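You operate a simulated robot arm through the tools that you are given. There is no shell and no other tool. Be economical: measure what you need, move in short steps, check, and stop when the job is done.

Carry out the task below with a simulated robot arm. There is one attempt and no reset: what you move stays moved.

TASK
Centre the yellow cake on the turntable and top it with the orange fruit.
Fine: first lift the small ring off and lay it on the table; cake in the middle of the plate, fruit half in the middle of the cake.

It is judged by the outcome, as a careful person would: the job done as asked, and still so three seconds after it is handed in. It fails if anything else is knocked over, pushed out of place, dropped, spilled or broken.

THE ROBOT
A 6-joint arm with a two-finger parallel gripper, fixed in place. Base frame: the origin is at the foot of the arm, x ahead of it, y to its left, z up; the work surface is at about z = 0. Lengths are in m, angles in rad, forces in N, time in s.
With the tool pointing down near the work surface it reaches from about 0.14 to 0.58 m from the base axis. Its first joint turns from -1.152 to 1.152 rad. Payload 2.1 kg.
Tool frame: the origin (TCP) lies between the finger pads and is the grasp point; the fingertips stand 0.03 m ahead of it; z points along the fingers, y is the line along which they close. The gripper opens to 0.094 m. The fingers are 0.028 m wide and 0.01 m thick; the gripper's body (0.05 by 0.096 m) begins 0.055 m behind the TCP.
Orientation is told as [roll, pitch, yaw] about the base's x, y, z axes, in that order, counted from this pose: with the fingers straight down and closing along the base's y, the tool's x points along the base's -x, its y along +y and its z along -z.

THE INTERFACE
- The arm moves only by the tool step_arm. Its argument "targets" is a list of rows, each a list of 3 entries, a list of its own where there are three numbers: the shift along the base's x, y, z in units of 300 mm (1.0 is 300 mm), then the turn, a rotation vector about the base's x, y, z in units of 120 degrees (1.0 is 120 degrees), then the gripper command, from -1 (fully open) to 1 (shut), values between in proportion. In form: [[[dx, dy, dz], [wx, wy, wz], gripper], ...]. A call has 1 to 10 rows; each row is the pose to reach, as a shift and turn from the pose commanded when the call began. A call with a number of a shift or a turn outside -1 to 1 is refused whole. A row lasts 0.2 s, in which the tool goes at most 0.05 m and 0.15 rad; a call with a longer step from one row to the next is refused whole, and so is a gripper value outside its range. A pose out of reach is approached as far as the arm can. The call stops where the force on the tool passes 70 N (or 10 N more than at its start, if that is more) or the arm is blocked; 0.2 s more then pass. The fingers move at their own pace (about 0.072 m/s each) and stop on an object; they squeeze with about 30 N. The grip force told is the motor's: it shows also when the fingers shut on nothing. Time passes only in rows, and 0.2 s behind the last, so rows that repeat a pose let the fingers close. It gives the time, the measured TCP pose, the force on the tool (base axes), the opening and the grip force at its end, in the units of the frame above (readings bear some noise).
- Cameras (640 x 400 px; columns grow to the right, rows downward): "scene" is fixed at [0.0408, -0.3592, 0.4891]; the picture's right is [0.90, -0.44, 0.00], its down [-0.23, -0.46, -0.86] and it looks along [0.38, 0.77, -0.51] (base axes); focal length 214 px, centre (320, 200). "wrist" rides on the gripper at [-0.037, 0, -0.058] in the tool frame; the picture's right is [0.00, -1.00, 0.00], its down [0.97, 0.00, -0.24] and it looks along [0.24, 0.00, 0.97] (tool axes); focal length 218 px, centre (320, 200).
- snapshot(camera): a new picture of that camera. No time passes.
- locate(camera, pixels): for up to 12 pixels [column, row] of the newest picture of that camera ("zoom" is the newest enlarged one), the place [x, y, z] in the base frame of the surface seen there, good to about 0.002 m. No time passes.
- inspect(camera, box): a new picture of the part [left, top, right, bottom] of that camera's present view, enlarged. No time passes.
- sign_off(): hands the job in; it is judged then, once.

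Work in short steps. Measure before you move; look again where a grasp or a placing could have gone wrong, and mend it. You have 80 turns and 34 pictures in all, those below and enlarged ones among them. Open the gripper and draw the arm clear of the work before you hand the job in, unless the task says otherwise; then end with one line.

The tools are called after ">>>" as name(argument=value, ...) on one line, values as JSON. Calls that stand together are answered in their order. step_arm: Moves the arm, as the interface text tells. Its arguments: {"type":"object","properties":{"targets":{"type":"array","items":{"type":"array"}}},"required":["targets"]} The other tools are called the same way: snapshot (camera) takes a picture; locate (camera, pixels) gives the place of the surface under pixels of a picture; inspect (camera, box) takes an enlarged picture of a part of a camera's view; sign_off () hands the job in.

At the start:

```text
clock: 0.0
tcp_pos: [0.3474, 0.001, 0.4266]
tool_rot: [0.001, 0.0, 0.0]
ft_force: [0.1, -0.7, -0.4]
grip_width: 0.094
grasp_force: 0.0
```

scene: 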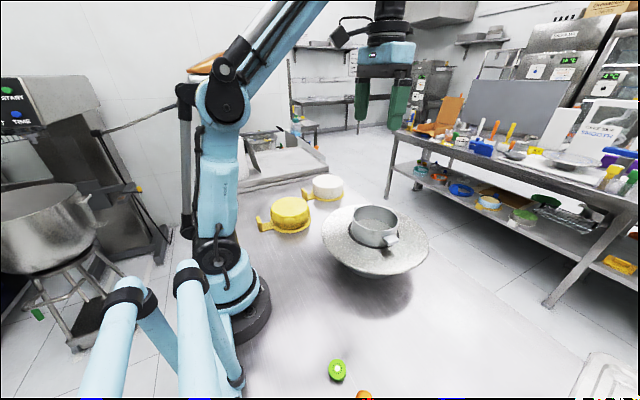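
wrist: 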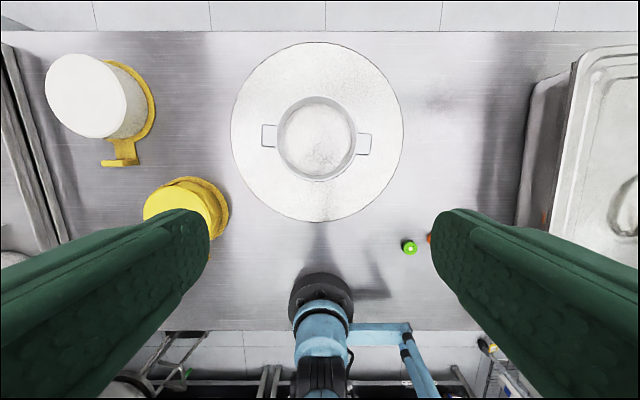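

The wrist view shows the plate with the ring (317,138), the yellow cake at (185,210), the kiwi at (409,247) and the orange half-hidden at (430,238). I'll enlarge the views and measure.

>>> inspect(camera="scene", box=[240, 160, 440, 285])

>>> locate(camera="wrist", pixels=[[317, 138], [317, 43], [317, 221], [232, 133], [404, 133], [268, 136], [365, 144], [279, 138], [356, 138], [317, 97], [317, 181], [317, 60]])

>>> locate(camera="scene", pixels=[[291, 206], [272, 208], [309, 210], [262, 226], [328, 183], [337, 370], [364, 394], [376, 213], [391, 242], [356, 205], [375, 238], [290, 234]])

```text
3.20 times, centred on (340, 222) of scene
```

zoom: 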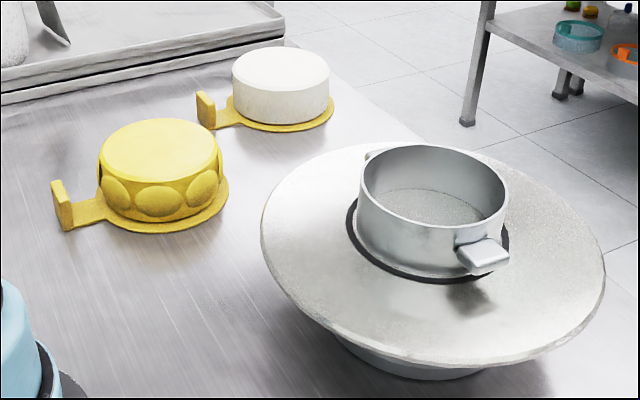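

```text
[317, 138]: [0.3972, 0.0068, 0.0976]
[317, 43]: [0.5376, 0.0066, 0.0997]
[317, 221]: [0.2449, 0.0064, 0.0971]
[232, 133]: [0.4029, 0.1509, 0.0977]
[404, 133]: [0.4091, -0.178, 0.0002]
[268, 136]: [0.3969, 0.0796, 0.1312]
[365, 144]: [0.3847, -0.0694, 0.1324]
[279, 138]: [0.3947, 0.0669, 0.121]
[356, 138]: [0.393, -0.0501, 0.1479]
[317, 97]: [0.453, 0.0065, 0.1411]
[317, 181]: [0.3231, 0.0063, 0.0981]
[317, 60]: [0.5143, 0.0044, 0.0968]
```

```text
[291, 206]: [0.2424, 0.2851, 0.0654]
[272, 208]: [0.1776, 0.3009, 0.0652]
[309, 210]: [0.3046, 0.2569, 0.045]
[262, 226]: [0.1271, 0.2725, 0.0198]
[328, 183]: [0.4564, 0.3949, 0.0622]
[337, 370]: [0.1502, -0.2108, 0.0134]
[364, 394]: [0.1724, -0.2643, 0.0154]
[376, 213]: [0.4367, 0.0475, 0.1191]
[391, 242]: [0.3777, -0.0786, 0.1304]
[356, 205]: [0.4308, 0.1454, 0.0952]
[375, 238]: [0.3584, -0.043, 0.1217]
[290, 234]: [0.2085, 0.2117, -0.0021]
```

The yellow cake sits on a board with an upright handle. I'll enlarge the wrist views of the cake and the fruit.

>>> inspect(camera="wrist", box=[40, 40, 290, 196])

>>> step_arm(targets=[[[-0.1, -0.12, 0], [0, 0, 0], -1], [[-0.2, -0.24, 0], [0, 0, 0], -1], [[-0.3, -0.36, 0], [0, 0, 0], -1], [[-0.4, -0.48, 0], [0, 0, 0], -1], [[-0.43, -0.6, 0], [0, 0, 0], -1]])

>>> snapshot(camera="wrist")

```text
2.56 times, centred on (165, 118) of wrist
```

zoom: 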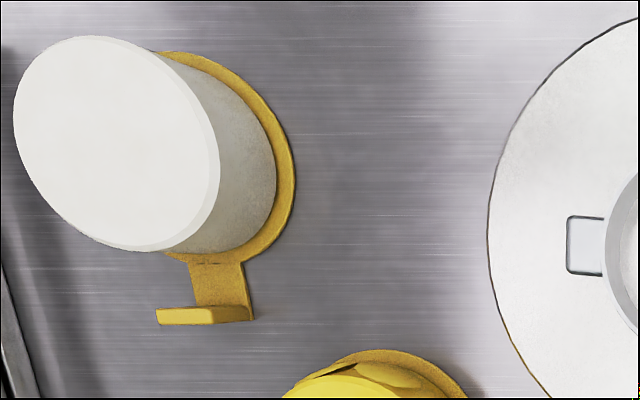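

```text
clock: 1.2
tcp_pos: [0.2201, -0.1793, 0.4272]
tool_rot: [-0.001, -0.001, 0.003]
ft_force: [0.4, -0.4, 0.0]
grip_width: 0.0941
grasp_force: 0.0
```

```text
29 pictures are left
```

wrist: 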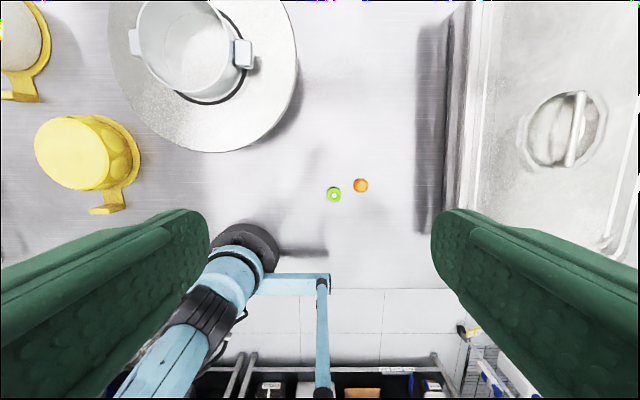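

The orange half is at (361,185), kiwi at (334,195). Measure the fruits, the cake and its handle.

>>> inspect(camera="wrist", box=[310, 165, 390, 215])

>>> locate(camera="wrist", pixels=[[361, 185], [354, 185], [368, 185], [361, 178], [334, 195], [110, 208], [125, 208], [92, 211], [118, 190], [35, 150], [110, 150], [142, 160]])

>>> step_arm(targets=[[[0, 0.15, 0], [0, 0, 0], -1], [[0, 0.3, 0], [0, 0, 0], -1], [[0, 0.45, 0], [0, 0, 0], -1], [[0, 0.6, 0], [0, 0, 0], -1], [[0, 0.75, 0], [0, 0, 0], -1], [[0, 0.9, 0], [0, 0, 0], -1], [[0, 1.0, 0], [0, 0, 0], -1]])

>>> snapshot(camera="wrist")

```text
8.00 times, centred on (350, 190) of wrist
```

zoom: 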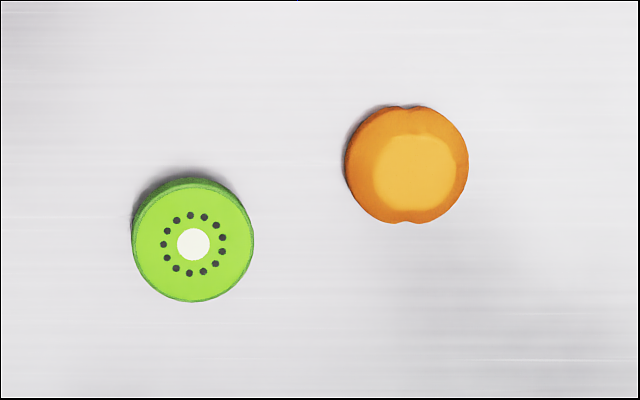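

```text
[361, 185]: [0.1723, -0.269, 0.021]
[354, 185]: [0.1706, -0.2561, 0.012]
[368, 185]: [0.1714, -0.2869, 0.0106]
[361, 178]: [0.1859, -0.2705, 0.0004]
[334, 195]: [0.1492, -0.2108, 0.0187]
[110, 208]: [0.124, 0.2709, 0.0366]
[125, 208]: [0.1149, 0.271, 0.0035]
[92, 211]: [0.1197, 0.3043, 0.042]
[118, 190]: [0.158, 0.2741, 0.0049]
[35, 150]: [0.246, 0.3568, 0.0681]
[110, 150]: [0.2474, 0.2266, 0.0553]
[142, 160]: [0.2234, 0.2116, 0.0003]
```

```text
clock: 2.8
tcp_pos: [0.2189, 0.1249, 0.4276]
tool_rot: [0.0, 0.0, -0.001]
ft_force: [-0.2, -0.1, 0.2]
grip_width: 0.0939
grasp_force: 0.0
```

```text
27 pictures are left
```

wrist: 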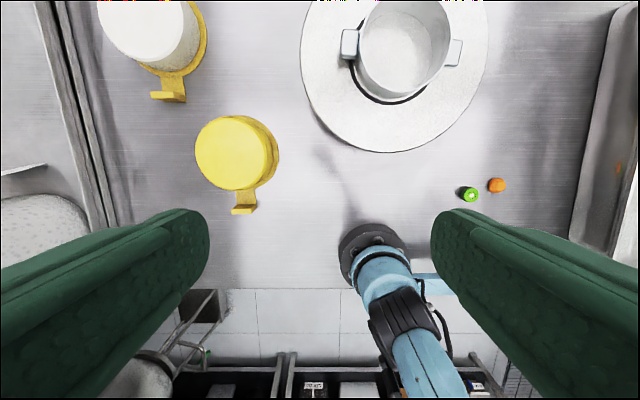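

Now enlarge the yellow cake and handle and measure them.

>>> inspect(camera="wrist", box=[180, 105, 300, 225])

>>> locate(camera="wrist", pixels=[[196, 152], [268, 152], [234, 116], [234, 188], [235, 152], [244, 208], [233, 210], [255, 210], [278, 156], [247, 195], [350, 43], [455, 52]])

```text
3.33 times, centred on (240, 165) of wrist
```

zoom: 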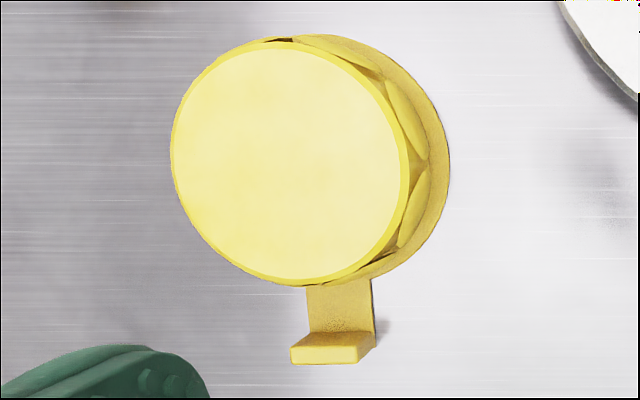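

```text
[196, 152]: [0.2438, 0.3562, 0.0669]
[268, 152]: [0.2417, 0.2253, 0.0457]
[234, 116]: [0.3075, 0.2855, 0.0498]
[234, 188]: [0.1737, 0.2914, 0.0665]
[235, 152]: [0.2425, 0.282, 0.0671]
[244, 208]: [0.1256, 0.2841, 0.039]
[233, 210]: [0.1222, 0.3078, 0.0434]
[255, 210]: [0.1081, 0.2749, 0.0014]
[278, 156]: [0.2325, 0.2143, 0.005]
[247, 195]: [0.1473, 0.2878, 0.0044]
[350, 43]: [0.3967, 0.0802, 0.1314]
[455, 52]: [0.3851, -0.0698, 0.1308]
```

Measure the tab more precisely in the zoomed image.

>>> locate(camera="zoom", pixels=[[294, 336], [292, 346], [330, 340], [355, 346], [355, 334], [330, 358], [372, 340], [310, 300], [368, 300], [340, 325], [310, 332], [294, 355]])

>>> inspect(camera="scene", box=[245, 185, 325, 245])

```text
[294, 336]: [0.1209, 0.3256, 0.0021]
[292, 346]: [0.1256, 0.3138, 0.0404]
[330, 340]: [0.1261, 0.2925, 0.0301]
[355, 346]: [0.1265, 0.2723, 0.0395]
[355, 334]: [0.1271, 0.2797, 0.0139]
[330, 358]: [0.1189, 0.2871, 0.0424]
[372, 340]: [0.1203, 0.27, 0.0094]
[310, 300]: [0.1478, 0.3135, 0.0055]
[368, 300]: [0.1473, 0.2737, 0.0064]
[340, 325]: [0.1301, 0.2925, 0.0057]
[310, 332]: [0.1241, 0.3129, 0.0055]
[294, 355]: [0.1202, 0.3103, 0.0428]
```

```text
6.67 times, centred on (285, 215) of scene
```

zoom: 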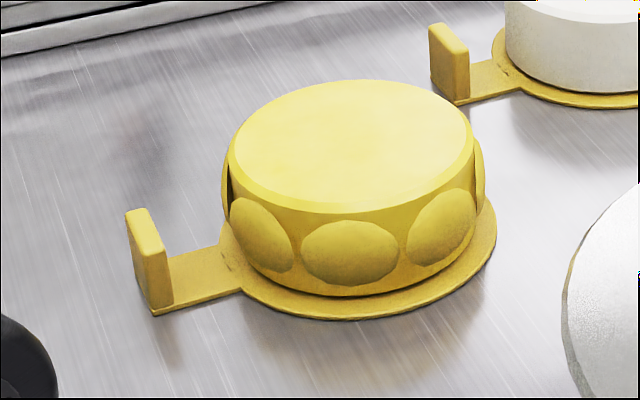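

Tab of the board: x 0.116–0.127, y 0.271–0.313, z up to 0.042; cake centre ≈(0.239,0.290). Next I find free table space for the ring on the right.

>>> locate(camera="wrist", pixels=[[570, 220], [580, 150], [592, 100], [560, 150], [540, 60], [530, 110], [398, 4], [398, 92], [362, 45], [446, 45], [398, 105], [398, 152]])

>>> step_arm(targets=[[[0.05, -0.1, 0], [0, 0, -0.07], -1], [[0.1, -0.2, 0], [0, 0, -0.14], -1], [[0.15, -0.3, 0], [0, 0, -0.21], -1], [[0.2, -0.4, -0.05], [0, 0, -0.28], -1], [[0.25, -0.4, -0.1], [0, 0, -0.35], -1], [[0.3, -0.4, -0.2], [0, 0, -0.42], -1], [[0.35, -0.4, -0.3], [0, 0, -0.49], -1], [[0.38, -0.4, -0.4], [0, 0, -0.56], -1], [[0.38, -0.4, -0.45], [0, 0, -0.63], -1], [[0.38, -0.4, -0.5], [0, 0, -0.7], -1]])

>>> step_arm(targets=[[[0, 0, 0], [0, 0, -0.05], -1], [[0, 0, 0], [0, 0, -0.05], -1]])

>>> snapshot(camera="wrist")

```text
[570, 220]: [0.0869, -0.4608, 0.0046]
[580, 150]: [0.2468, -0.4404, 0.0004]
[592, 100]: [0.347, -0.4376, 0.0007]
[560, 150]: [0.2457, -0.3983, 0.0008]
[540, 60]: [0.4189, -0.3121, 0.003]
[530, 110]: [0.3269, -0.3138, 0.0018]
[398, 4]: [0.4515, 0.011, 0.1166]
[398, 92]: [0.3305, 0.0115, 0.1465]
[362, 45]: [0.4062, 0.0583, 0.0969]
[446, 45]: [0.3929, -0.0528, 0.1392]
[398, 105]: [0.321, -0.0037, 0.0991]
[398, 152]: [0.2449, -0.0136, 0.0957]
```

```text
clock: 5.0
tcp_pos: [0.3319, 0.0035, 0.2773]
tool_rot: [0.0, 0.001, -1.468]
ft_force: [0.5, -0.5, 0.5]
grip_width: 0.0939
grasp_force: 0.1
```

```text
clock: 5.6
tcp_pos: [0.3319, 0.001, 0.2771]
tool_rot: [-0.002, -0.001, -1.573]
ft_force: [0.1, 0.3, -0.5]
grip_width: 0.0938
grasp_force: 0.0
```

```text
24 pictures are left
```

wrist: 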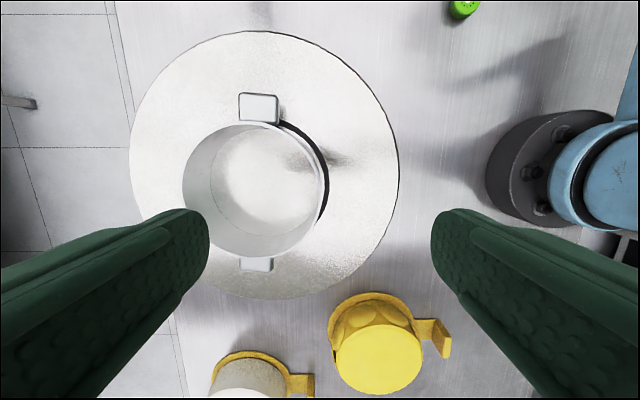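

The wrist now faces −90°; ring rim near side is at about (322,188). Measure rim and plate edges precisely.

>>> locate(camera="wrist", pixels=[[323, 188], [325, 200], [318, 165], [186, 190], [258, 255], [258, 104], [398, 170], [130, 160], [264, 32], [264, 297], [258, 188], [320, 215]])

>>> inspect(camera="wrist", box=[170, 80, 346, 280])

```text
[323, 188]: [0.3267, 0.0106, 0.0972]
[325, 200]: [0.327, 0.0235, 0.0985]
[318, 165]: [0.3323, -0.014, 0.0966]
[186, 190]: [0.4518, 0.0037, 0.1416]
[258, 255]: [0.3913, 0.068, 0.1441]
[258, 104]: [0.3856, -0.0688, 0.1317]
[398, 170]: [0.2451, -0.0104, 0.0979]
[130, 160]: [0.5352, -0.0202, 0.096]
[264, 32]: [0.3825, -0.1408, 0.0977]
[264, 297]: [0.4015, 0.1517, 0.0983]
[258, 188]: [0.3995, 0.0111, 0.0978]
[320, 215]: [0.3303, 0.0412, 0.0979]
```

```text
2.00 times, centred on (258, 180) of wrist
```

zoom: 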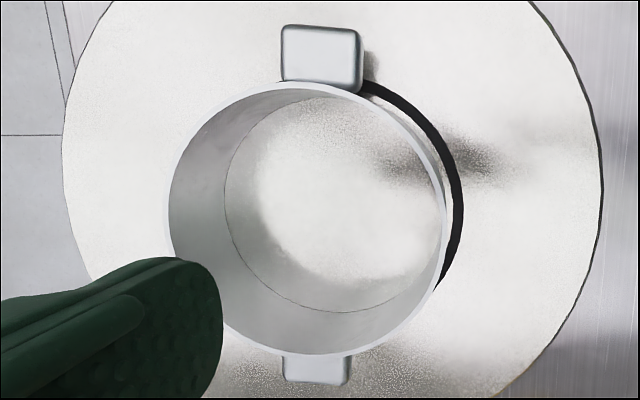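

>>> locate(camera="zoom", pixels=[[439, 190], [442, 200], [443, 230], [170, 210], [305, 352], [280, 88], [290, 110], [439, 210], [443, 210], [446, 210], [320, 25], [320, 384]])

```text
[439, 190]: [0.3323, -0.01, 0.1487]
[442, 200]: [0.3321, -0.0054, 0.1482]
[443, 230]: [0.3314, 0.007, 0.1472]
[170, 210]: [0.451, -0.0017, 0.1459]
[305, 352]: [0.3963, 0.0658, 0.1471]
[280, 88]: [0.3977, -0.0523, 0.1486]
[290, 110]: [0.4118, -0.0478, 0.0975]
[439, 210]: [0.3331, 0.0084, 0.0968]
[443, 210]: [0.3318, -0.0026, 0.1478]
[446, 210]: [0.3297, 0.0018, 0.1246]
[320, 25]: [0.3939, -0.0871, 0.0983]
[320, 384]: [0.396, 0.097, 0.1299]
```

Ring centre ≈(0.391,0.006), rim z 0.148, near wall at x 0.331. I descend over the near wall and close.

>>> step_arm(targets=[[[0, 0.017, -0.13], [0, 0, 0], -1], [[0, 0.017, -0.26], [0, 0, 0], -1], [[0, 0.017, -0.37], [0, 0, 0], -1], [[-0.003, 0.017, -0.47], [0, 0, 0], -1], [[-0.003, 0.017, -0.47], [0, 0, 0], -1]])

>>> step_arm(targets=[[[0, 0, 0], [0, 0, 0], 1], [[0, 0, 0], [0, 0, 0], 1], [[0, 0, 0], [0, 0, 0], 1], [[0, 0, 0], [0, 0, 0], 1], [[0, 0, 0], [0, 0, 0], 1]])

```text
clock: 6.8
tcp_pos: [0.3299, 0.0076, 0.1345]
tool_rot: [0.001, 0.0, -1.571]
ft_force: [0.0, -0.2, 0.2]
grip_width: 0.0939
grasp_force: 0.0
```

```text
clock: 8.0
tcp_pos: [0.329, 0.0065, 0.1345]
tool_rot: [0.0, 0.0, -1.572]
ft_force: [-0.4, -0.2, -1.1]
grip_width: 0.0054
grasp_force: 29.8
```

Gripped at width 5 mm. Lift slowly.

>>> step_arm(targets=[[[0, 0, 0.04], [0, 0, 0], 1], [[0, 0, 0.1], [0, 0, 0], 1], [[0, 0, 0.2], [0, 0, 0], 1], [[0, 0, 0.3], [0, 0, 0], 1], [[0, 0, 0.35], [0, 0, 0], 1]])

>>> snapshot(camera="scene")

```text
clock: 9.2
tcp_pos: [0.3294, 0.0065, 0.24]
tool_rot: [0.001, 0.001, -1.572]
ft_force: [-0.2, 0.2, -0.8]
grip_width: 0.0
grasp_force: 29.8
```

```text
22 pictures are left
```

scene: 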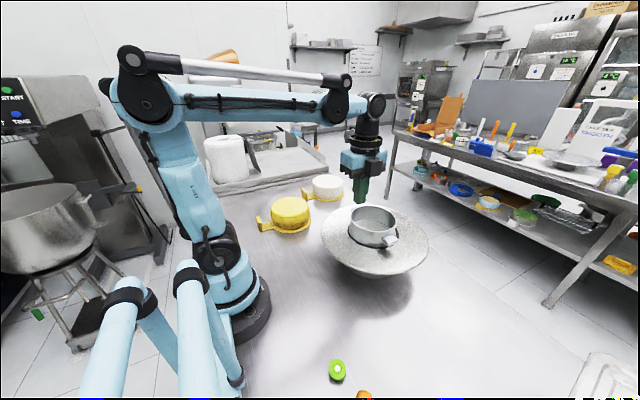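

The grip slipped off the rim (width 0). Check whether the ring shifted and look at its lugs closely.

>>> inspect(camera="scene", box=[340, 195, 410, 255])

>>> snapshot(camera="wrist")

>>> locate(camera="zoom", pixels=[[470, 280], [500, 300], [440, 300], [470, 330], [500, 280], [470, 350], [430, 330], [440, 280], [480, 265], [300, 300]])

```text
6.67 times, centred on (375, 225) of scene
```

zoom: 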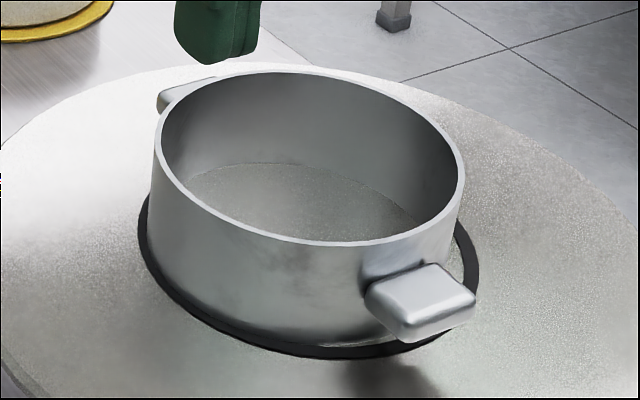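

```text
20 pictures are left
```

wrist: 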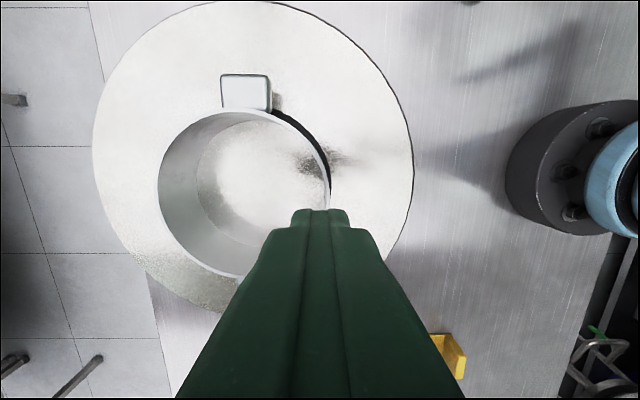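

```text
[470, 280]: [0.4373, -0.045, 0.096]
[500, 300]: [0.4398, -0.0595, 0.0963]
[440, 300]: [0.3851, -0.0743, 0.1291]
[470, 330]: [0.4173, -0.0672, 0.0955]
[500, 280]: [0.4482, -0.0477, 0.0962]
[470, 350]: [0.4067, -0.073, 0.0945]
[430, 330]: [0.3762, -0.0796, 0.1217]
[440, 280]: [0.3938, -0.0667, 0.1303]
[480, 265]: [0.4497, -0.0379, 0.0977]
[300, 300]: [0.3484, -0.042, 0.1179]
```

The ring has not moved. I'll regrip the wall and lift very slowly while reading force to learn why it slipped.

>>> step_arm(targets=[[[0, 0, 0], [0, 0, 0], -1], [[0, 0, 0], [0, 0, 0], -1], [[0, 0, 0], [0, 0, 0], -1], [[0, 0, -0.15], [0, 0, 0], -1], [[0.005, 0, -0.3], [0, 0, 0], -1], [[0.005, 0, -0.36], [0, 0, 0], -1], [[0.005, 0, -0.36], [0, 0, 0], -1]])

>>> step_arm(targets=[[[0, 0, 0], [0, 0, 0], 1], [[0, 0, 0], [0, 0, 0], 1], [[0, 0, 0], [0, 0, 0], 1], [[0, 0, 0], [0, 0, 0], 1], [[0, 0, 0], [0, 0, 0], 1]])

>>> step_arm(targets=[[[0, 0, 0.01], [0, 0, 0], 1], [[0, 0, 0.02], [0, 0, 0], 1]])

```text
clock: 10.8
tcp_pos: [0.3316, 0.0073, 0.1311]
tool_rot: [0.002, -0.001, -1.57]
ft_force: [0.1, -0.7, -0.1]
grip_width: 0.0938
grasp_force: 0.0
```

```text
clock: 12.0
tcp_pos: [0.3322, 0.0069, 0.1315]
tool_rot: [-0.001, 0.0, -1.57]
ft_force: [0.0, 0.7, 0.7]
grip_width: 0.0048
grasp_force: 30.2
```

```text
clock: 12.6
tcp_pos: [0.3321, 0.0066, 0.1385]
tool_rot: [-0.004, -0.001, -1.571]
ft_force: [-0.5, -1.1, -1.5]
grip_width: 0.0046
grasp_force: 29.8
```

>>> inspect(camera="scene", box=[340, 195, 410, 255])

>>> step_arm(targets=[[[0, 0, 0.02], [0, 0, 0], 1], [[0, 0, 0.04], [0, 0, 0], 1]])

>>> inspect(camera="scene", box=[340, 195, 410, 255])

```text
6.67 times, centred on (375, 225) of scene
```

zoom: 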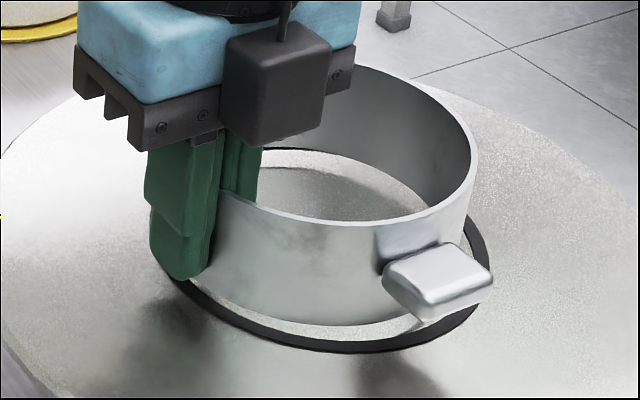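

```text
clock: 13.2
tcp_pos: [0.3313, 0.0068, 0.1502]
tool_rot: [-0.002, 0.002, -1.569]
ft_force: [0.0, -0.4, -1.8]
grip_width: 0.005
grasp_force: 30.1
```

```text
6.67 times, centred on (375, 225) of scene
```

zoom: 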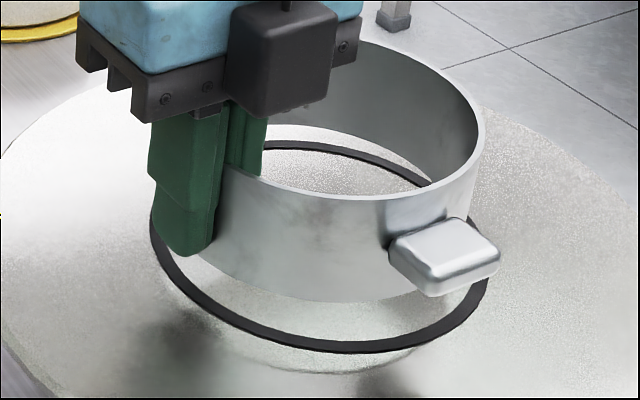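

It now lifts level (≈1.8 N) when moved slowly; fast motion made it slip. Raise gently, and carry it sideways in small steps.

>>> step_arm(targets=[[[0, 0, 0.02], [0, 0, 0], 1], [[0, 0, 0.05], [0, 0, 0], 1], [[0, 0, 0.08], [0, 0, 0], 1], [[0, 0, 0.1], [0, 0, 0], 1], [[0, -0.02, 0.11], [0, 0, 0], 1], [[-0.003, -0.05, 0.11], [0, 0, 0], 1], [[-0.01, -0.08, 0.11], [0, 0, 0], 1], [[-0.015, -0.11, 0.11], [0, 0, 0], 1], [[-0.02, -0.14, 0.11], [0, 0, 0], 1], [[-0.025, -0.17, 0.11], [0, 0, 0], 1]])

```text
clock: 15.4
tcp_pos: [0.3253, -0.0447, 0.1846]
tool_rot: [0.002, -0.001, -1.57]
ft_force: [-0.7, 0.0, -0.9]
grip_width: 0.0049
grasp_force: 29.9
```

>>> step_arm(targets=[[[-0.004, -0.025, 0], [0, 0, 0], 1], [[-0.01, -0.06, 0], [0, 0, 0], 1], [[-0.016, -0.1, 0], [0, 0, 0], 1], [[-0.022, -0.14, 0], [0, 0, 0], 1], [[-0.03, -0.18, 0], [0, 0, 0], 1], [[-0.036, -0.22, 0], [0, 0, 0], 1], [[-0.042, -0.26, 0], [0, 0, 0], 1], [[-0.048, -0.3, 0], [0, 0, 0], 1], [[-0.054, -0.335, 0], [0, 0, 0], 1], [[-0.058, -0.36, 0], [0, 0, 0], 1]])

>>> step_arm(targets=[[[-0.004, -0.025, 0], [0, 0, 0], 1], [[-0.01, -0.06, 0], [0, 0, 0], 1], [[-0.016, -0.1, 0], [0, 0, 0], 1], [[-0.022, -0.14, 0], [0, 0, 0], 1], [[-0.03, -0.18, 0], [0, 0, 0], 1], [[-0.036, -0.22, 0], [0, 0, 0], 1], [[-0.042, -0.26, 0], [0, 0, 0], 1], [[-0.048, -0.3, 0], [0, 0, 0], 1], [[-0.054, -0.335, 0], [0, 0, 0], 1], [[-0.058, -0.36, 0], [0, 0, 0], 1]])

>>> snapshot(camera="scene")

```text
clock: 17.6
tcp_pos: [0.3078, -0.1507, 0.183]
tool_rot: [-0.001, 0.001, -1.571]
ft_force: [-0.1, -0.4, -0.3]
grip_width: 0.0048
grasp_force: 29.8
```

```text
clock: 19.8
tcp_pos: [0.2913, -0.2603, 0.1832]
tool_rot: [-0.002, 0.0, -1.57]
ft_force: [0.5, 0.1, -1.6]
grip_width: 0.0049
grasp_force: 30.4
```

```text
17 pictures are left
```

scene: 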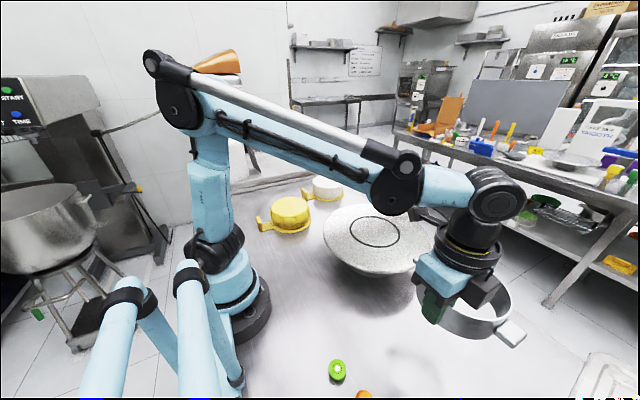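

Ring held clear of the plate over free table. Lower slowly to about z_tcp 0.036.

>>> step_arm(targets=[[[0, 0, -0.03], [0, 0, 0], 1], [[0, 0, -0.08], [0, 0, 0], 1], [[0, 0, -0.13], [0, 0, 0], 1], [[0, 0, -0.19], [0, 0, 0], 1], [[0, 0, -0.25], [0, 0, 0], 1], [[0, 0, -0.31], [0, 0, 0], 1], [[0, 0, -0.37], [0, 0, 0], 1], [[0, 0, -0.42], [0, 0, 0], 1], [[0, 0, -0.46], [0, 0, 0], 1], [[0, 0, -0.48], [0, 0, 0], 1]])

>>> step_arm(targets=[[[0, 0, -0.008], [0, 0, 0], 1], [[0, 0, -0.016], [0, 0, 0], 1]])

>>> inspect(camera="scene", box=[400, 220, 560, 400])

```text
clock: 22.0
tcp_pos: [0.2905, -0.258, 0.0399]
tool_rot: [0.001, -0.001, -1.57]
ft_force: [-0.5, 0.0, -1.3]
grip_width: 0.005
grasp_force: 30.1
```

```text
clock: 22.6
tcp_pos: [0.2899, -0.2606, 0.0368]
tool_rot: [0.001, 0.001, -1.571]
ft_force: [-0.2, 0.4, -1.0]
grip_width: 0.0046
grasp_force: 30.0
```

```text
2.22 times, centred on (480, 310) of scene
```

zoom: 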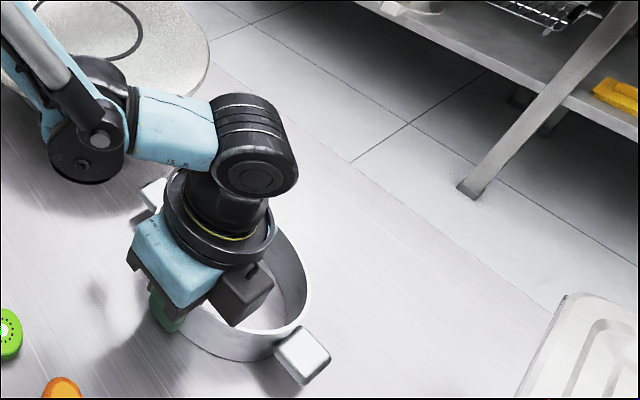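

>>> step_arm(targets=[[[0, 0, -0.006], [0, 0, 0], 1], [[0, 0, -0.012], [0, 0, 0], 1], [[0, 0, -0.012], [0, 0, 0], 1]])

```text
clock: 23.4
tcp_pos: [0.2904, -0.2613, 0.0322]
tool_rot: [-0.001, -0.001, -1.57]
ft_force: [-4.2, 1.5, 25.4]
grip_width: 0.0049
grasp_force: 30.0
```

Contact with the table. Open, then rise straight up.

>>> step_arm(targets=[[[0, 0, 0.003], [0, 0, 0], 0], [[0, 0, 0.003], [0, 0, 0], -0.3], [[0, 0, 0.003], [0, 0, 0], -0.3], [[0, 0, 0.003], [0, 0, 0], -0.3], [[0, 0, 0.1], [0, 0, 0], -0.3], [[0, 0, 0.25], [0, 0, 0], -0.3], [[0, 0, 0.4], [0, 0, 0], -0.3], [[0, 0, 0.55], [0, 0, 0], -0.3], [[-0.1, 0.03, 0.62], [0, 0, 0], -0.3], [[-0.2, 0.03, 0.62], [0, 0, 0], -0.3]])

>>> snapshot(camera="wrist")

>>> snapshot(camera="scene")

```text
clock: 25.6
tcp_pos: [0.2274, -0.2507, 0.2181]
tool_rot: [0.0, 0.0, -1.568]
ft_force: [0.3, 0.5, -0.8]
grip_width: 0.061
grasp_force: 0.1
```

```text
15 pictures are left
```

wrist: 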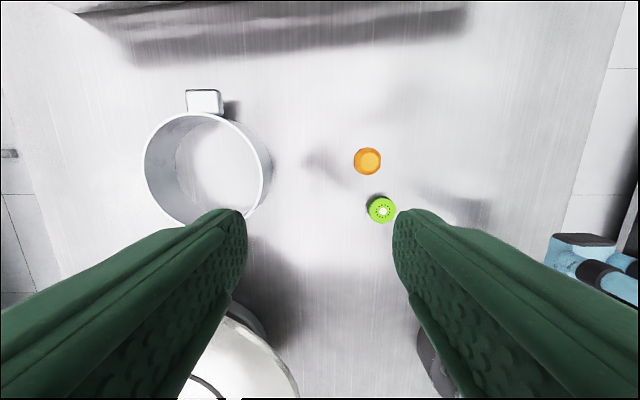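

```text
14 pictures are left
```

scene: 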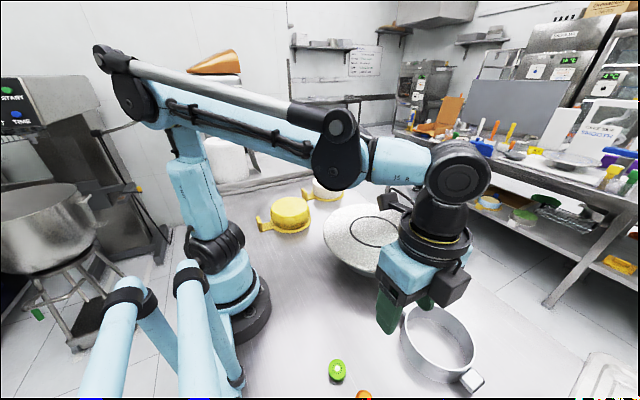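

Ring is lying safely on the table. Measure the orange and the plate's marker circle, then travel (high) toward the cake while turning the wrist to +90°.

>>> locate(camera="wrist", pixels=[[367, 161], [355, 161], [381, 161], [367, 148], [367, 174], [382, 210]])

>>> locate(camera="scene", pixels=[[375, 217], [352, 233], [375, 247], [399, 232], [362, 220], [358, 243]])

>>> step_arm(targets=[[[0, 0, 0.1], [0, 0, 0.07], -1], [[0, 0, 0.2], [0, 0, 0.14], -1], [[0, 0.1, 0.3], [0, 0, 0.21], -1], [[0, 0.2, 0.4], [0, 0, 0.28], -1], [[0, 0.3, 0.5], [0, 0, 0.35], -1], [[0, 0.43, 0.55], [0, 0, 0.42], -1], [[0, 0.56, 0.55], [0, 0, 0.49], -1], [[0, 0.7, 0.55], [0, 0, 0.56], -1], [[0, 0.83, 0.55], [0, 0, 0.63], -1], [[0, 0.96, 0.55], [0, 0, 0.7], -1]])

>>> step_arm(targets=[[[-0.02, 0.07, 0], [0, 0, 0.07], -1], [[-0.04, 0.14, 0], [0, 0, 0.14], -1], [[-0.06, 0.21, 0], [0, 0, 0.21], -1], [[-0.08, 0.28, 0], [0, 0, 0.28], -1], [[-0.1, 0.35, 0], [0, 0, 0.35], -1], [[-0.12, 0.42, -0.05], [0, 0, 0.42], -1], [[-0.14, 0.5, -0.1], [0, 0, 0.49], -1], [[-0.16, 0.55, -0.15], [0, 0, 0.56], -1], [[-0.18, 0.6, -0.2], [0, 0, 0.63], -1], [[-0.18, 0.65, -0.25], [0, 0, 0.7], -1]])

```text
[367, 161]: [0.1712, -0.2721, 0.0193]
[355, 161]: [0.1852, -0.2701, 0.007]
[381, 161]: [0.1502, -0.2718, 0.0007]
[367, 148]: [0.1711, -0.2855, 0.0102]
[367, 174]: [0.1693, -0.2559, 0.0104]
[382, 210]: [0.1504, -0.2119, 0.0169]
```

```text
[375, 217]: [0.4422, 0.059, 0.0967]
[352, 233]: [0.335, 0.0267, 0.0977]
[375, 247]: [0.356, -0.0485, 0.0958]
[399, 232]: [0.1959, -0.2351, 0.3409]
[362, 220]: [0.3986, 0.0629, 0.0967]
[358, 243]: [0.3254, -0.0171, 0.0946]
```

```text
clock: 27.8
tcp_pos: [0.2301, 0.0389, 0.3829]
tool_rot: [0.0, 0.0, -0.101]
ft_force: [-0.6, 0.5, -0.6]
grip_width: 0.0941
grasp_force: 0.1
```

```text
clock: 30.0
tcp_pos: [0.1761, 0.2316, 0.3062]
tool_rot: [0.001, 0.0, 1.366]
ft_force: [-0.1, -0.3, 0.2]
grip_width: 0.0939
grasp_force: 0.1
```

Finish the yaw, set opening to about 5 cm, and come above the tab.

>>> step_arm(targets=[[[-0.09, 0.05, -0.1], [0, 0, 0.049], -0.05], [[-0.18, 0.09, -0.2], [0, 0, 0.098], -0.05], [[-0.18, 0.12, -0.35], [0, 0, 0.098], -0.05], [[-0.18, 0.13, -0.45], [0, 0, 0.098], -0.05], [[-0.18, 0.13, -0.5], [0, 0, 0.098], -0.05]])

>>> step_arm(targets=[[[0, 0.02, 0], [0.036, 0, 0], -0.05], [[0, 0.045, 0], [0.072, 0, 0], -0.05], [[0, 0.06, 0], [0.1, 0, 0], -0.05], [[0, 0.06, 0], [0.1, 0, 0], -0.05]])

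>>> snapshot(camera="wrist")

```text
clock: 31.2
tcp_pos: [0.1311, 0.266, 0.1562]
tool_rot: [0.001, -0.002, 1.568]
ft_force: [-1.0, 0.5, 0.2]
grip_width: 0.0494
grasp_force: 0.1
out of reach, approached as far as the arm can: row 2, 3, 4, 5
```

```text
clock: 32.2
tcp_pos: [0.1318, 0.2838, 0.1567]
tool_rot: [0.001, -0.212, 1.567]
ft_force: [-0.6, 0.5, -0.5]
grip_width: 0.0495
grasp_force: 0.1
```

```text
13 pictures are left
```

wrist: 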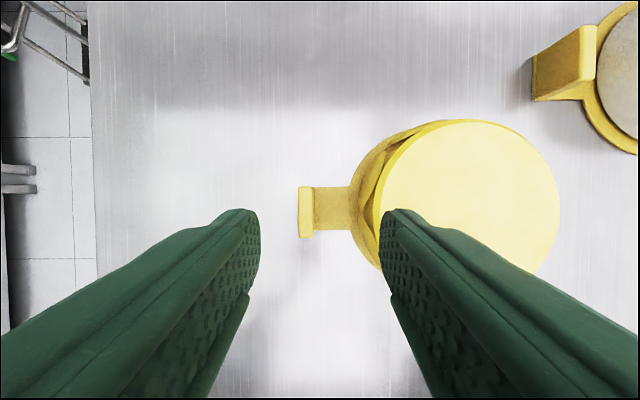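

>>> step_arm(targets=[[[-0.015, 0.01, -0.05], [0.03, 0, 0], -0.05], [[-0.034, 0.02, -0.1], [0.05, 0, 0], -0.05], [[-0.034, 0.02, -0.1], [0.05, 0, 0], -0.05]])

```text
clock: 33.0
tcp_pos: [0.1216, 0.2915, 0.1268]
tool_rot: [0.002, -0.315, 1.567]
ft_force: [0.7, 0.0, -0.6]
grip_width: 0.0494
grasp_force: 0.1
```

Tab now aligned. Descend to z 0.042 over the tab.

>>> step_arm(targets=[[[0, -0.01, -0.08], [0, 0, 0], -0.05], [[0, -0.013, -0.16], [0, 0, 0], -0.05], [[0, -0.013, -0.22], [0, 0, 0], -0.05], [[0, -0.013, -0.26], [0, 0, 0], -0.05], [[0, -0.013, -0.28], [0, 0, 0], -0.05]])

>>> inspect(camera="scene", box=[230, 170, 330, 250])

```text
clock: 34.2
tcp_pos: [0.1217, 0.2866, 0.0436]
tool_rot: [0.001, -0.315, 1.567]
ft_force: [0.7, 0.1, -1.0]
grip_width: 0.0494
grasp_force: 0.0
```

```text
5.00 times, centred on (280, 210) of scene
```

zoom: 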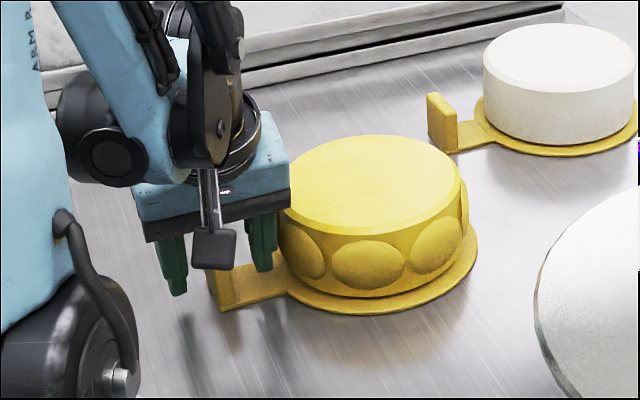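

Fingers straddle the tab. Close, then lift a little slowly.

>>> step_arm(targets=[[[0, 0, 0], [0, 0, 0], 1], [[0, 0, 0], [0, 0, 0], 1], [[0, 0, 0], [0, 0, 0], 1], [[0, 0, 0], [0, 0, 0], 1]])

>>> step_arm(targets=[[[0, 0, 0.007], [0, 0, 0], 1], [[0, 0, 0.02], [0, 0, 0], 1], [[0, 0, 0.04], [0, 0, 0], 1], [[0, 0, 0.04], [0, 0, 0], 1]])

>>> inspect(camera="scene", box=[230, 170, 330, 250])

```text
clock: 35.2
tcp_pos: [0.1217, 0.2862, 0.0424]
tool_rot: [0.0, -0.315, 1.567]
ft_force: [-0.8, 0.6, -0.6]
grip_width: 0.0168
grasp_force: 30.5
```

```text
clock: 36.2
tcp_pos: [0.1207, 0.2869, 0.0564]
tool_rot: [0.003, -0.314, 1.567]
ft_force: [0.0, 0.8, -2.6]
grip_width: 0.017
grasp_force: 30.4
```

```text
5.00 times, centred on (280, 210) of scene
```

zoom: 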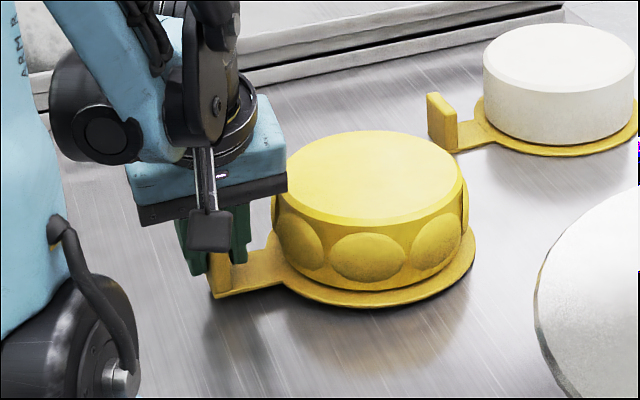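

Cake lifts level. Raise it smoothly above the plate height.

>>> step_arm(targets=[[[0, 0, 0.02], [0, 0, 0], 1], [[0, 0, 0.055], [0, 0, 0], 1], [[0, 0, 0.1], [0, 0, 0], 1], [[0, 0, 0.145], [0, 0, 0], 1], [[0, 0, 0.19], [0, 0, 0], 1], [[0, 0, 0.235], [0, 0, 0], 1], [[0, 0, 0.28], [0, 0, 0], 1], [[0, 0, 0.325], [0, 0, 0], 1], [[0, 0, 0.36], [0, 0, 0], 1], [[0, 0, 0.38], [0, 0, 0], 1]])

>>> step_arm(targets=[[[0.006, -0.013, 0], [0, 0, 0], 1], [[0.02, -0.037, 0], [0, 0, 0], 1], [[0.039, -0.072, 0], [0, 0, 0], 1], [[0.06, -0.112, 0], [0, 0, 0], 1], [[0.082, -0.152, 0], [0, 0, 0], 1], [[0.103, -0.192, 0], [0, 0, 0], 1], [[0.125, -0.232, 0], [0, 0, 0], 1], [[0.147, -0.272, 0], [0, 0, 0], 1], [[0.168, -0.312, 0], [0, 0, 0], 1], [[0.185, -0.342, 0], [0, 0, 0], 1]])

```text
clock: 38.4
tcp_pos: [0.122, 0.2874, 0.1704]
tool_rot: [0.002, -0.313, 1.568]
ft_force: [-0.6, 0.5, -5.7]
grip_width: 0.0174
grasp_force: 30.2
```

```text
clock: 40.6
tcp_pos: [0.177, 0.1824, 0.1689]
tool_rot: [0.002, -0.316, 1.567]
ft_force: [0.3, -0.4, -6.1]
grip_width: 0.0172
grasp_force: 30.3
```

>>> inspect(camera="scene", box=[220, 110, 420, 270])

```text
2.50 times, centred on (320, 190) of scene
```

zoom: 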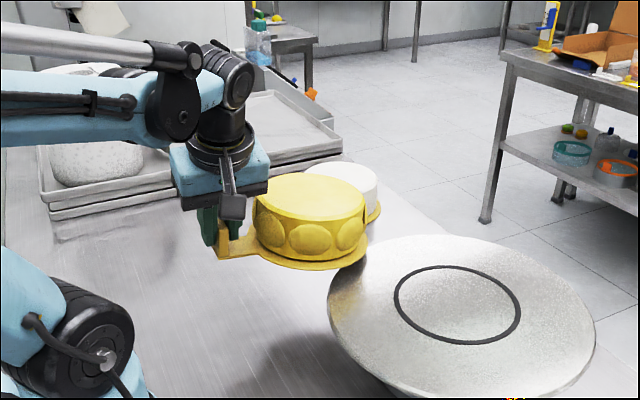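

Check the board's level.

>>> locate(camera="zoom", pixels=[[270, 195], [310, 190], [350, 195], [310, 178], [310, 210], [255, 252], [300, 266], [350, 262], [232, 250]])

```text
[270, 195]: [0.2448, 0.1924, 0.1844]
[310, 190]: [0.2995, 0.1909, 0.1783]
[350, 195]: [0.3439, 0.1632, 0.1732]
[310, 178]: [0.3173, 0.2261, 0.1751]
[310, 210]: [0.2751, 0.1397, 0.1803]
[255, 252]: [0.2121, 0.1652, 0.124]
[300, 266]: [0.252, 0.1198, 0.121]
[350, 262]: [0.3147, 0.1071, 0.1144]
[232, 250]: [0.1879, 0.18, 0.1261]
```

The cake droops 0.11 rad at the +x end with no roll. I'll pitch it back level while continuing toward the plate.

>>> step_arm(targets=[[[0.006, -0.013, 0], [0, -0.006, 0], 1], [[0.018, -0.035, 0], [0, -0.012, 0], 1], [[0.035, -0.067, 0.01], [0, -0.018, 0], 1], [[0.054, -0.102, 0.02], [0, -0.024, 0], 1], [[0.075, -0.14, 0.03], [0, -0.03, 0], 1], [[0.096, -0.178, 0.035], [0, -0.036, 0], 1], [[0.117, -0.217, 0.04], [0, -0.042, 0], 1], [[0.138, -0.255, 0.04], [0, -0.047, 0], 1], [[0.156, -0.29, 0.04], [0, -0.052, 0], 1], [[0.17, -0.315, 0.04], [0, -0.054, 0], 1]])

>>> step_arm(targets=[[[0.006, -0.013, 0], [0, 0, 0], 1], [[0.018, -0.035, 0], [0, 0, 0], 1], [[0.035, -0.067, 0], [0, 0, 0], 1], [[0.054, -0.102, 0], [0, 0, 0], 1], [[0.075, -0.14, 0], [0, 0, 0], 1], [[0.096, -0.178, 0], [0, 0, 0], 1], [[0.117, -0.217, 0], [0, 0, 0], 1], [[0.135, -0.25, 0], [0, 0, 0], 1], [[0.147, -0.275, 0], [0, 0, 0], 1], [[0.153, -0.285, 0], [0, 0, 0], 1]])

>>> inspect(camera="scene", box=[290, 130, 450, 290])

```text
clock: 42.8
tcp_pos: [0.2285, 0.0893, 0.1799]
tool_rot: [-0.116, -0.313, 1.603]
ft_force: [0.1, -0.6, -4.5]
grip_width: 0.0174
grasp_force: 29.4
```

```text
clock: 45.0
tcp_pos: [0.2738, 0.0033, 0.1813]
tool_rot: [-0.116, -0.312, 1.604]
ft_force: [-0.1, -1.1, -6.2]
grip_width: 0.0173
grasp_force: 29.8
```

```text
2.50 times, centred on (370, 210) of scene
```

zoom: 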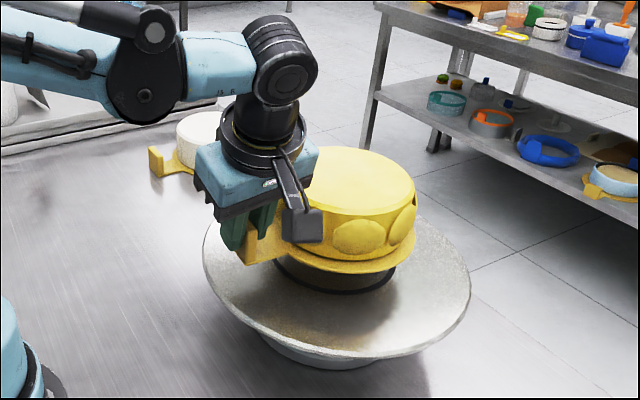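

>>> locate(camera="zoom", pixels=[[320, 185], [400, 185], [360, 165], [360, 205], [412, 182], [340, 153], [375, 152], [375, 215], [325, 210], [330, 265], [390, 262], [262, 250]])

```text
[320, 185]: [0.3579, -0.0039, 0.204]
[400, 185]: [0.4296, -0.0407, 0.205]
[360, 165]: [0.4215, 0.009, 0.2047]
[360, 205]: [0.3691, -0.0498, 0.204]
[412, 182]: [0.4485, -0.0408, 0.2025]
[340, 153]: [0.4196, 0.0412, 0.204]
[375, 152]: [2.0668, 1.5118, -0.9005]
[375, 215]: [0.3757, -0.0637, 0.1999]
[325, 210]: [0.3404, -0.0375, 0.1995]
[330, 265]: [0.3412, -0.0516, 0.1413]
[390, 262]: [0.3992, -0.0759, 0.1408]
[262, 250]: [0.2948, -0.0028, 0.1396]
```

Cake is level with 4 cm clearance. Refine its centre using points around its top edge.

>>> inspect(camera="scene", box=[400, 185, 464, 225])

>>> inspect(camera="scene", box=[380, 180, 480, 242])

```text
10.00 times, centred on (432, 205) of scene
```

zoom: 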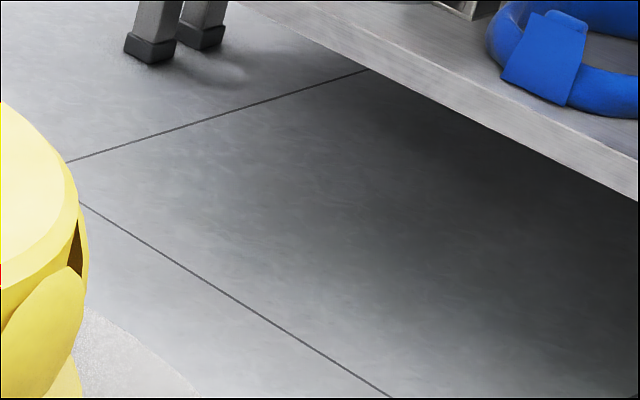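

```text
6.40 times, centred on (430, 211) of scene
```

zoom: 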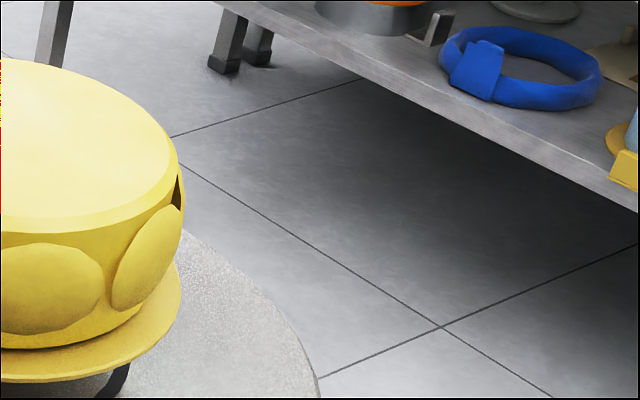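

>>> locate(camera="zoom", pixels=[[178, 285], [172, 305], [150, 338], [120, 358], [60, 374], [20, 379], [176, 150], [165, 180], [130, 214], [80, 229], [30, 233], [150, 118]])

```text
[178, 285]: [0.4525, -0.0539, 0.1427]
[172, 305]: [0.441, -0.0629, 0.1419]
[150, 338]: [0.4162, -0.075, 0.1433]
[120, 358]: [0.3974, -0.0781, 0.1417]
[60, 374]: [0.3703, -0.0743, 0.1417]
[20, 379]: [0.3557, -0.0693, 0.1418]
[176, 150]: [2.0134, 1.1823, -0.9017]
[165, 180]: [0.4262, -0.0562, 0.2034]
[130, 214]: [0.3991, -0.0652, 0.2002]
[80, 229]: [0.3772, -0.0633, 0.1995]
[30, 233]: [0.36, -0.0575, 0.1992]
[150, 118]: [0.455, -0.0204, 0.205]
```

Board-rim fit gives centre (0.393,0.006); plate centre (0.391,0.005). Shift −2 mm in x and lower close to the plate.

>>> step_arm(targets=[[[-0.004, -0.001, -0.01], [0, 0, 0], 1], [[-0.007, -0.003, -0.03], [0, 0, 0], 1], [[-0.007, -0.003, -0.055], [0, 0, 0], 1], [[-0.007, -0.003, -0.08], [0, 0, 0], 1], [[-0.007, -0.003, -0.1], [0, 0, 0], 1], [[-0.007, -0.003, -0.112], [0, 0, 0], 1]])

>>> step_arm(targets=[[[0, 0, -0.006], [0, 0, 0], 1], [[0, 0, -0.012], [0, 0, 0], 1]])

```text
clock: 46.4
tcp_pos: [0.2727, 0.0027, 0.1468]
tool_rot: [-0.117, -0.312, 1.605]
ft_force: [-0.6, 0.1, -5.5]
grip_width: 0.0176
grasp_force: 29.7
```

```text
clock: 47.0
tcp_pos: [0.2714, 0.0032, 0.1425]
tool_rot: [-0.118, -0.312, 1.603]
ft_force: [1.4, -0.6, -4.8]
grip_width: 0.0173
grasp_force: 30.2
```

>>> step_arm(targets=[[[0, 0, -0.004], [0, 0, 0], 1], [[0, 0, -0.004], [0, 0, 0], 1]])

>>> step_arm(targets=[[[0, 0, -0.004], [0, 0, 0], 1], [[0, 0, -0.004], [0, 0, 0], 1]])

```text
clock: 47.6
tcp_pos: [0.2723, 0.0024, 0.1431]
tool_rot: [-0.117, -0.31, 1.604]
ft_force: [0.3, -0.8, -5.8]
grip_width: 0.0175
grasp_force: 29.8
```

```text
clock: 48.2
tcp_pos: [0.2714, 0.0025, 0.1427]
tool_rot: [-0.117, -0.313, 1.603]
ft_force: [0.1, -0.3, -6.5]
grip_width: 0.0174
grasp_force: 30.1
```

>>> step_arm(targets=[[[0, 0, -0.004], [0, 0, 0], 1], [[0, 0, -0.008], [0, 0, 0], 1], [[0, 0, -0.008], [0, 0, 0], 1]])

```text
clock: 49.0
tcp_pos: [0.2729, 0.0023, 0.1399]
tool_rot: [-0.119, -0.314, 1.603]
ft_force: [-3.0, 0.1, 33.4]
grip_width: 0.0177
grasp_force: 30.0
```

Contact. Ease up 1.5 mm, open, and rise.

>>> step_arm(targets=[[[0, 0, 0.004], [0, 0, 0], 1], [[0, 0, 0.005], [0, 0, 0], 0.4], [[0, 0, 0.005], [0, 0, 0], 0], [[0, 0, 0.005], [0, 0, 0], -0.05], [[0, 0, 0.005], [0, 0, 0], -0.05]])

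>>> step_arm(targets=[[[0, 0, 0.05], [0, 0, 0], -0.05], [[0, 0, 0.15], [0, 0, 0], -0.05], [[0, 0, 0.28], [0, 0, 0], -0.05], [[0, 0, 0.42], [0, 0, 0], -0.05], [[-0.1, 0, 0.5], [0, 0, 0], -0.05], [[-0.15, -0.15, 0.5], [0, 0, 0], -0.05], [[-0.15, -0.3, 0.5], [0, 0, 0], -0.05]])

>>> inspect(camera="scene", box=[300, 160, 460, 290])

```text
clock: 50.2
tcp_pos: [0.2729, 0.0032, 0.1411]
tool_rot: [-0.118, -0.312, 1.602]
ft_force: [-0.7, -0.3, -0.6]
grip_width: 0.0493
grasp_force: 0.0
```

```text
clock: 51.8
tcp_pos: [0.2272, -0.0887, 0.2903]
tool_rot: [-0.117, -0.313, 1.603]
ft_force: [0.7, -0.6, -0.3]
grip_width: 0.0493
grasp_force: 0.1
```

```text
3.08 times, centred on (380, 225) of scene
```

zoom: 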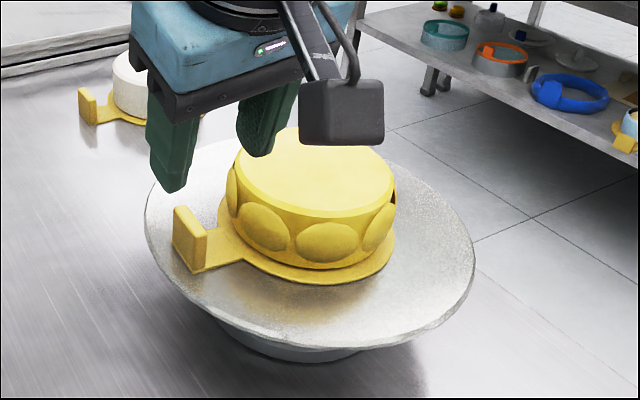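

Cake sits on the plate. Measure board rim and plate rim in this view.

>>> locate(camera="zoom", pixels=[[393, 245], [375, 265], [345, 278], [310, 282], [280, 276], [255, 263], [470, 270], [440, 312], [380, 338], [300, 338], [220, 300], [160, 240]])

>>> locate(camera="zoom", pixels=[[390, 180], [375, 200], [350, 210], [315, 213], [280, 208], [250, 195], [237, 170], [315, 175], [148, 205], [474, 250]])

```text
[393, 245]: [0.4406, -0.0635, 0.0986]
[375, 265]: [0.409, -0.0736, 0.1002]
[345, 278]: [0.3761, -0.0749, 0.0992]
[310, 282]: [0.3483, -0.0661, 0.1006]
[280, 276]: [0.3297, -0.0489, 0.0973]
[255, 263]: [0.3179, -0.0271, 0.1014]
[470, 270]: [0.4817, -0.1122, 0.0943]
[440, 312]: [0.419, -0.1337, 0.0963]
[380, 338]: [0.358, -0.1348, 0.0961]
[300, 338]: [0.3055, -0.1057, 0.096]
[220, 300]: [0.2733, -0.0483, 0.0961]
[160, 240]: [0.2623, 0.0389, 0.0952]
```

```text
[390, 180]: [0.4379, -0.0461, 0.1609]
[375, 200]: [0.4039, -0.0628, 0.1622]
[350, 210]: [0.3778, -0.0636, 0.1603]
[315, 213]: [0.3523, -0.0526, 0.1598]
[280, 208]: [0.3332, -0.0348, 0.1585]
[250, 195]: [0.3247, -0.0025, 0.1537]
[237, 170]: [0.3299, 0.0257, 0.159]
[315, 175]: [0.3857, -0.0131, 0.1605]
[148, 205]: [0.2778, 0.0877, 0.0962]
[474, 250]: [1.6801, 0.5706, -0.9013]
```

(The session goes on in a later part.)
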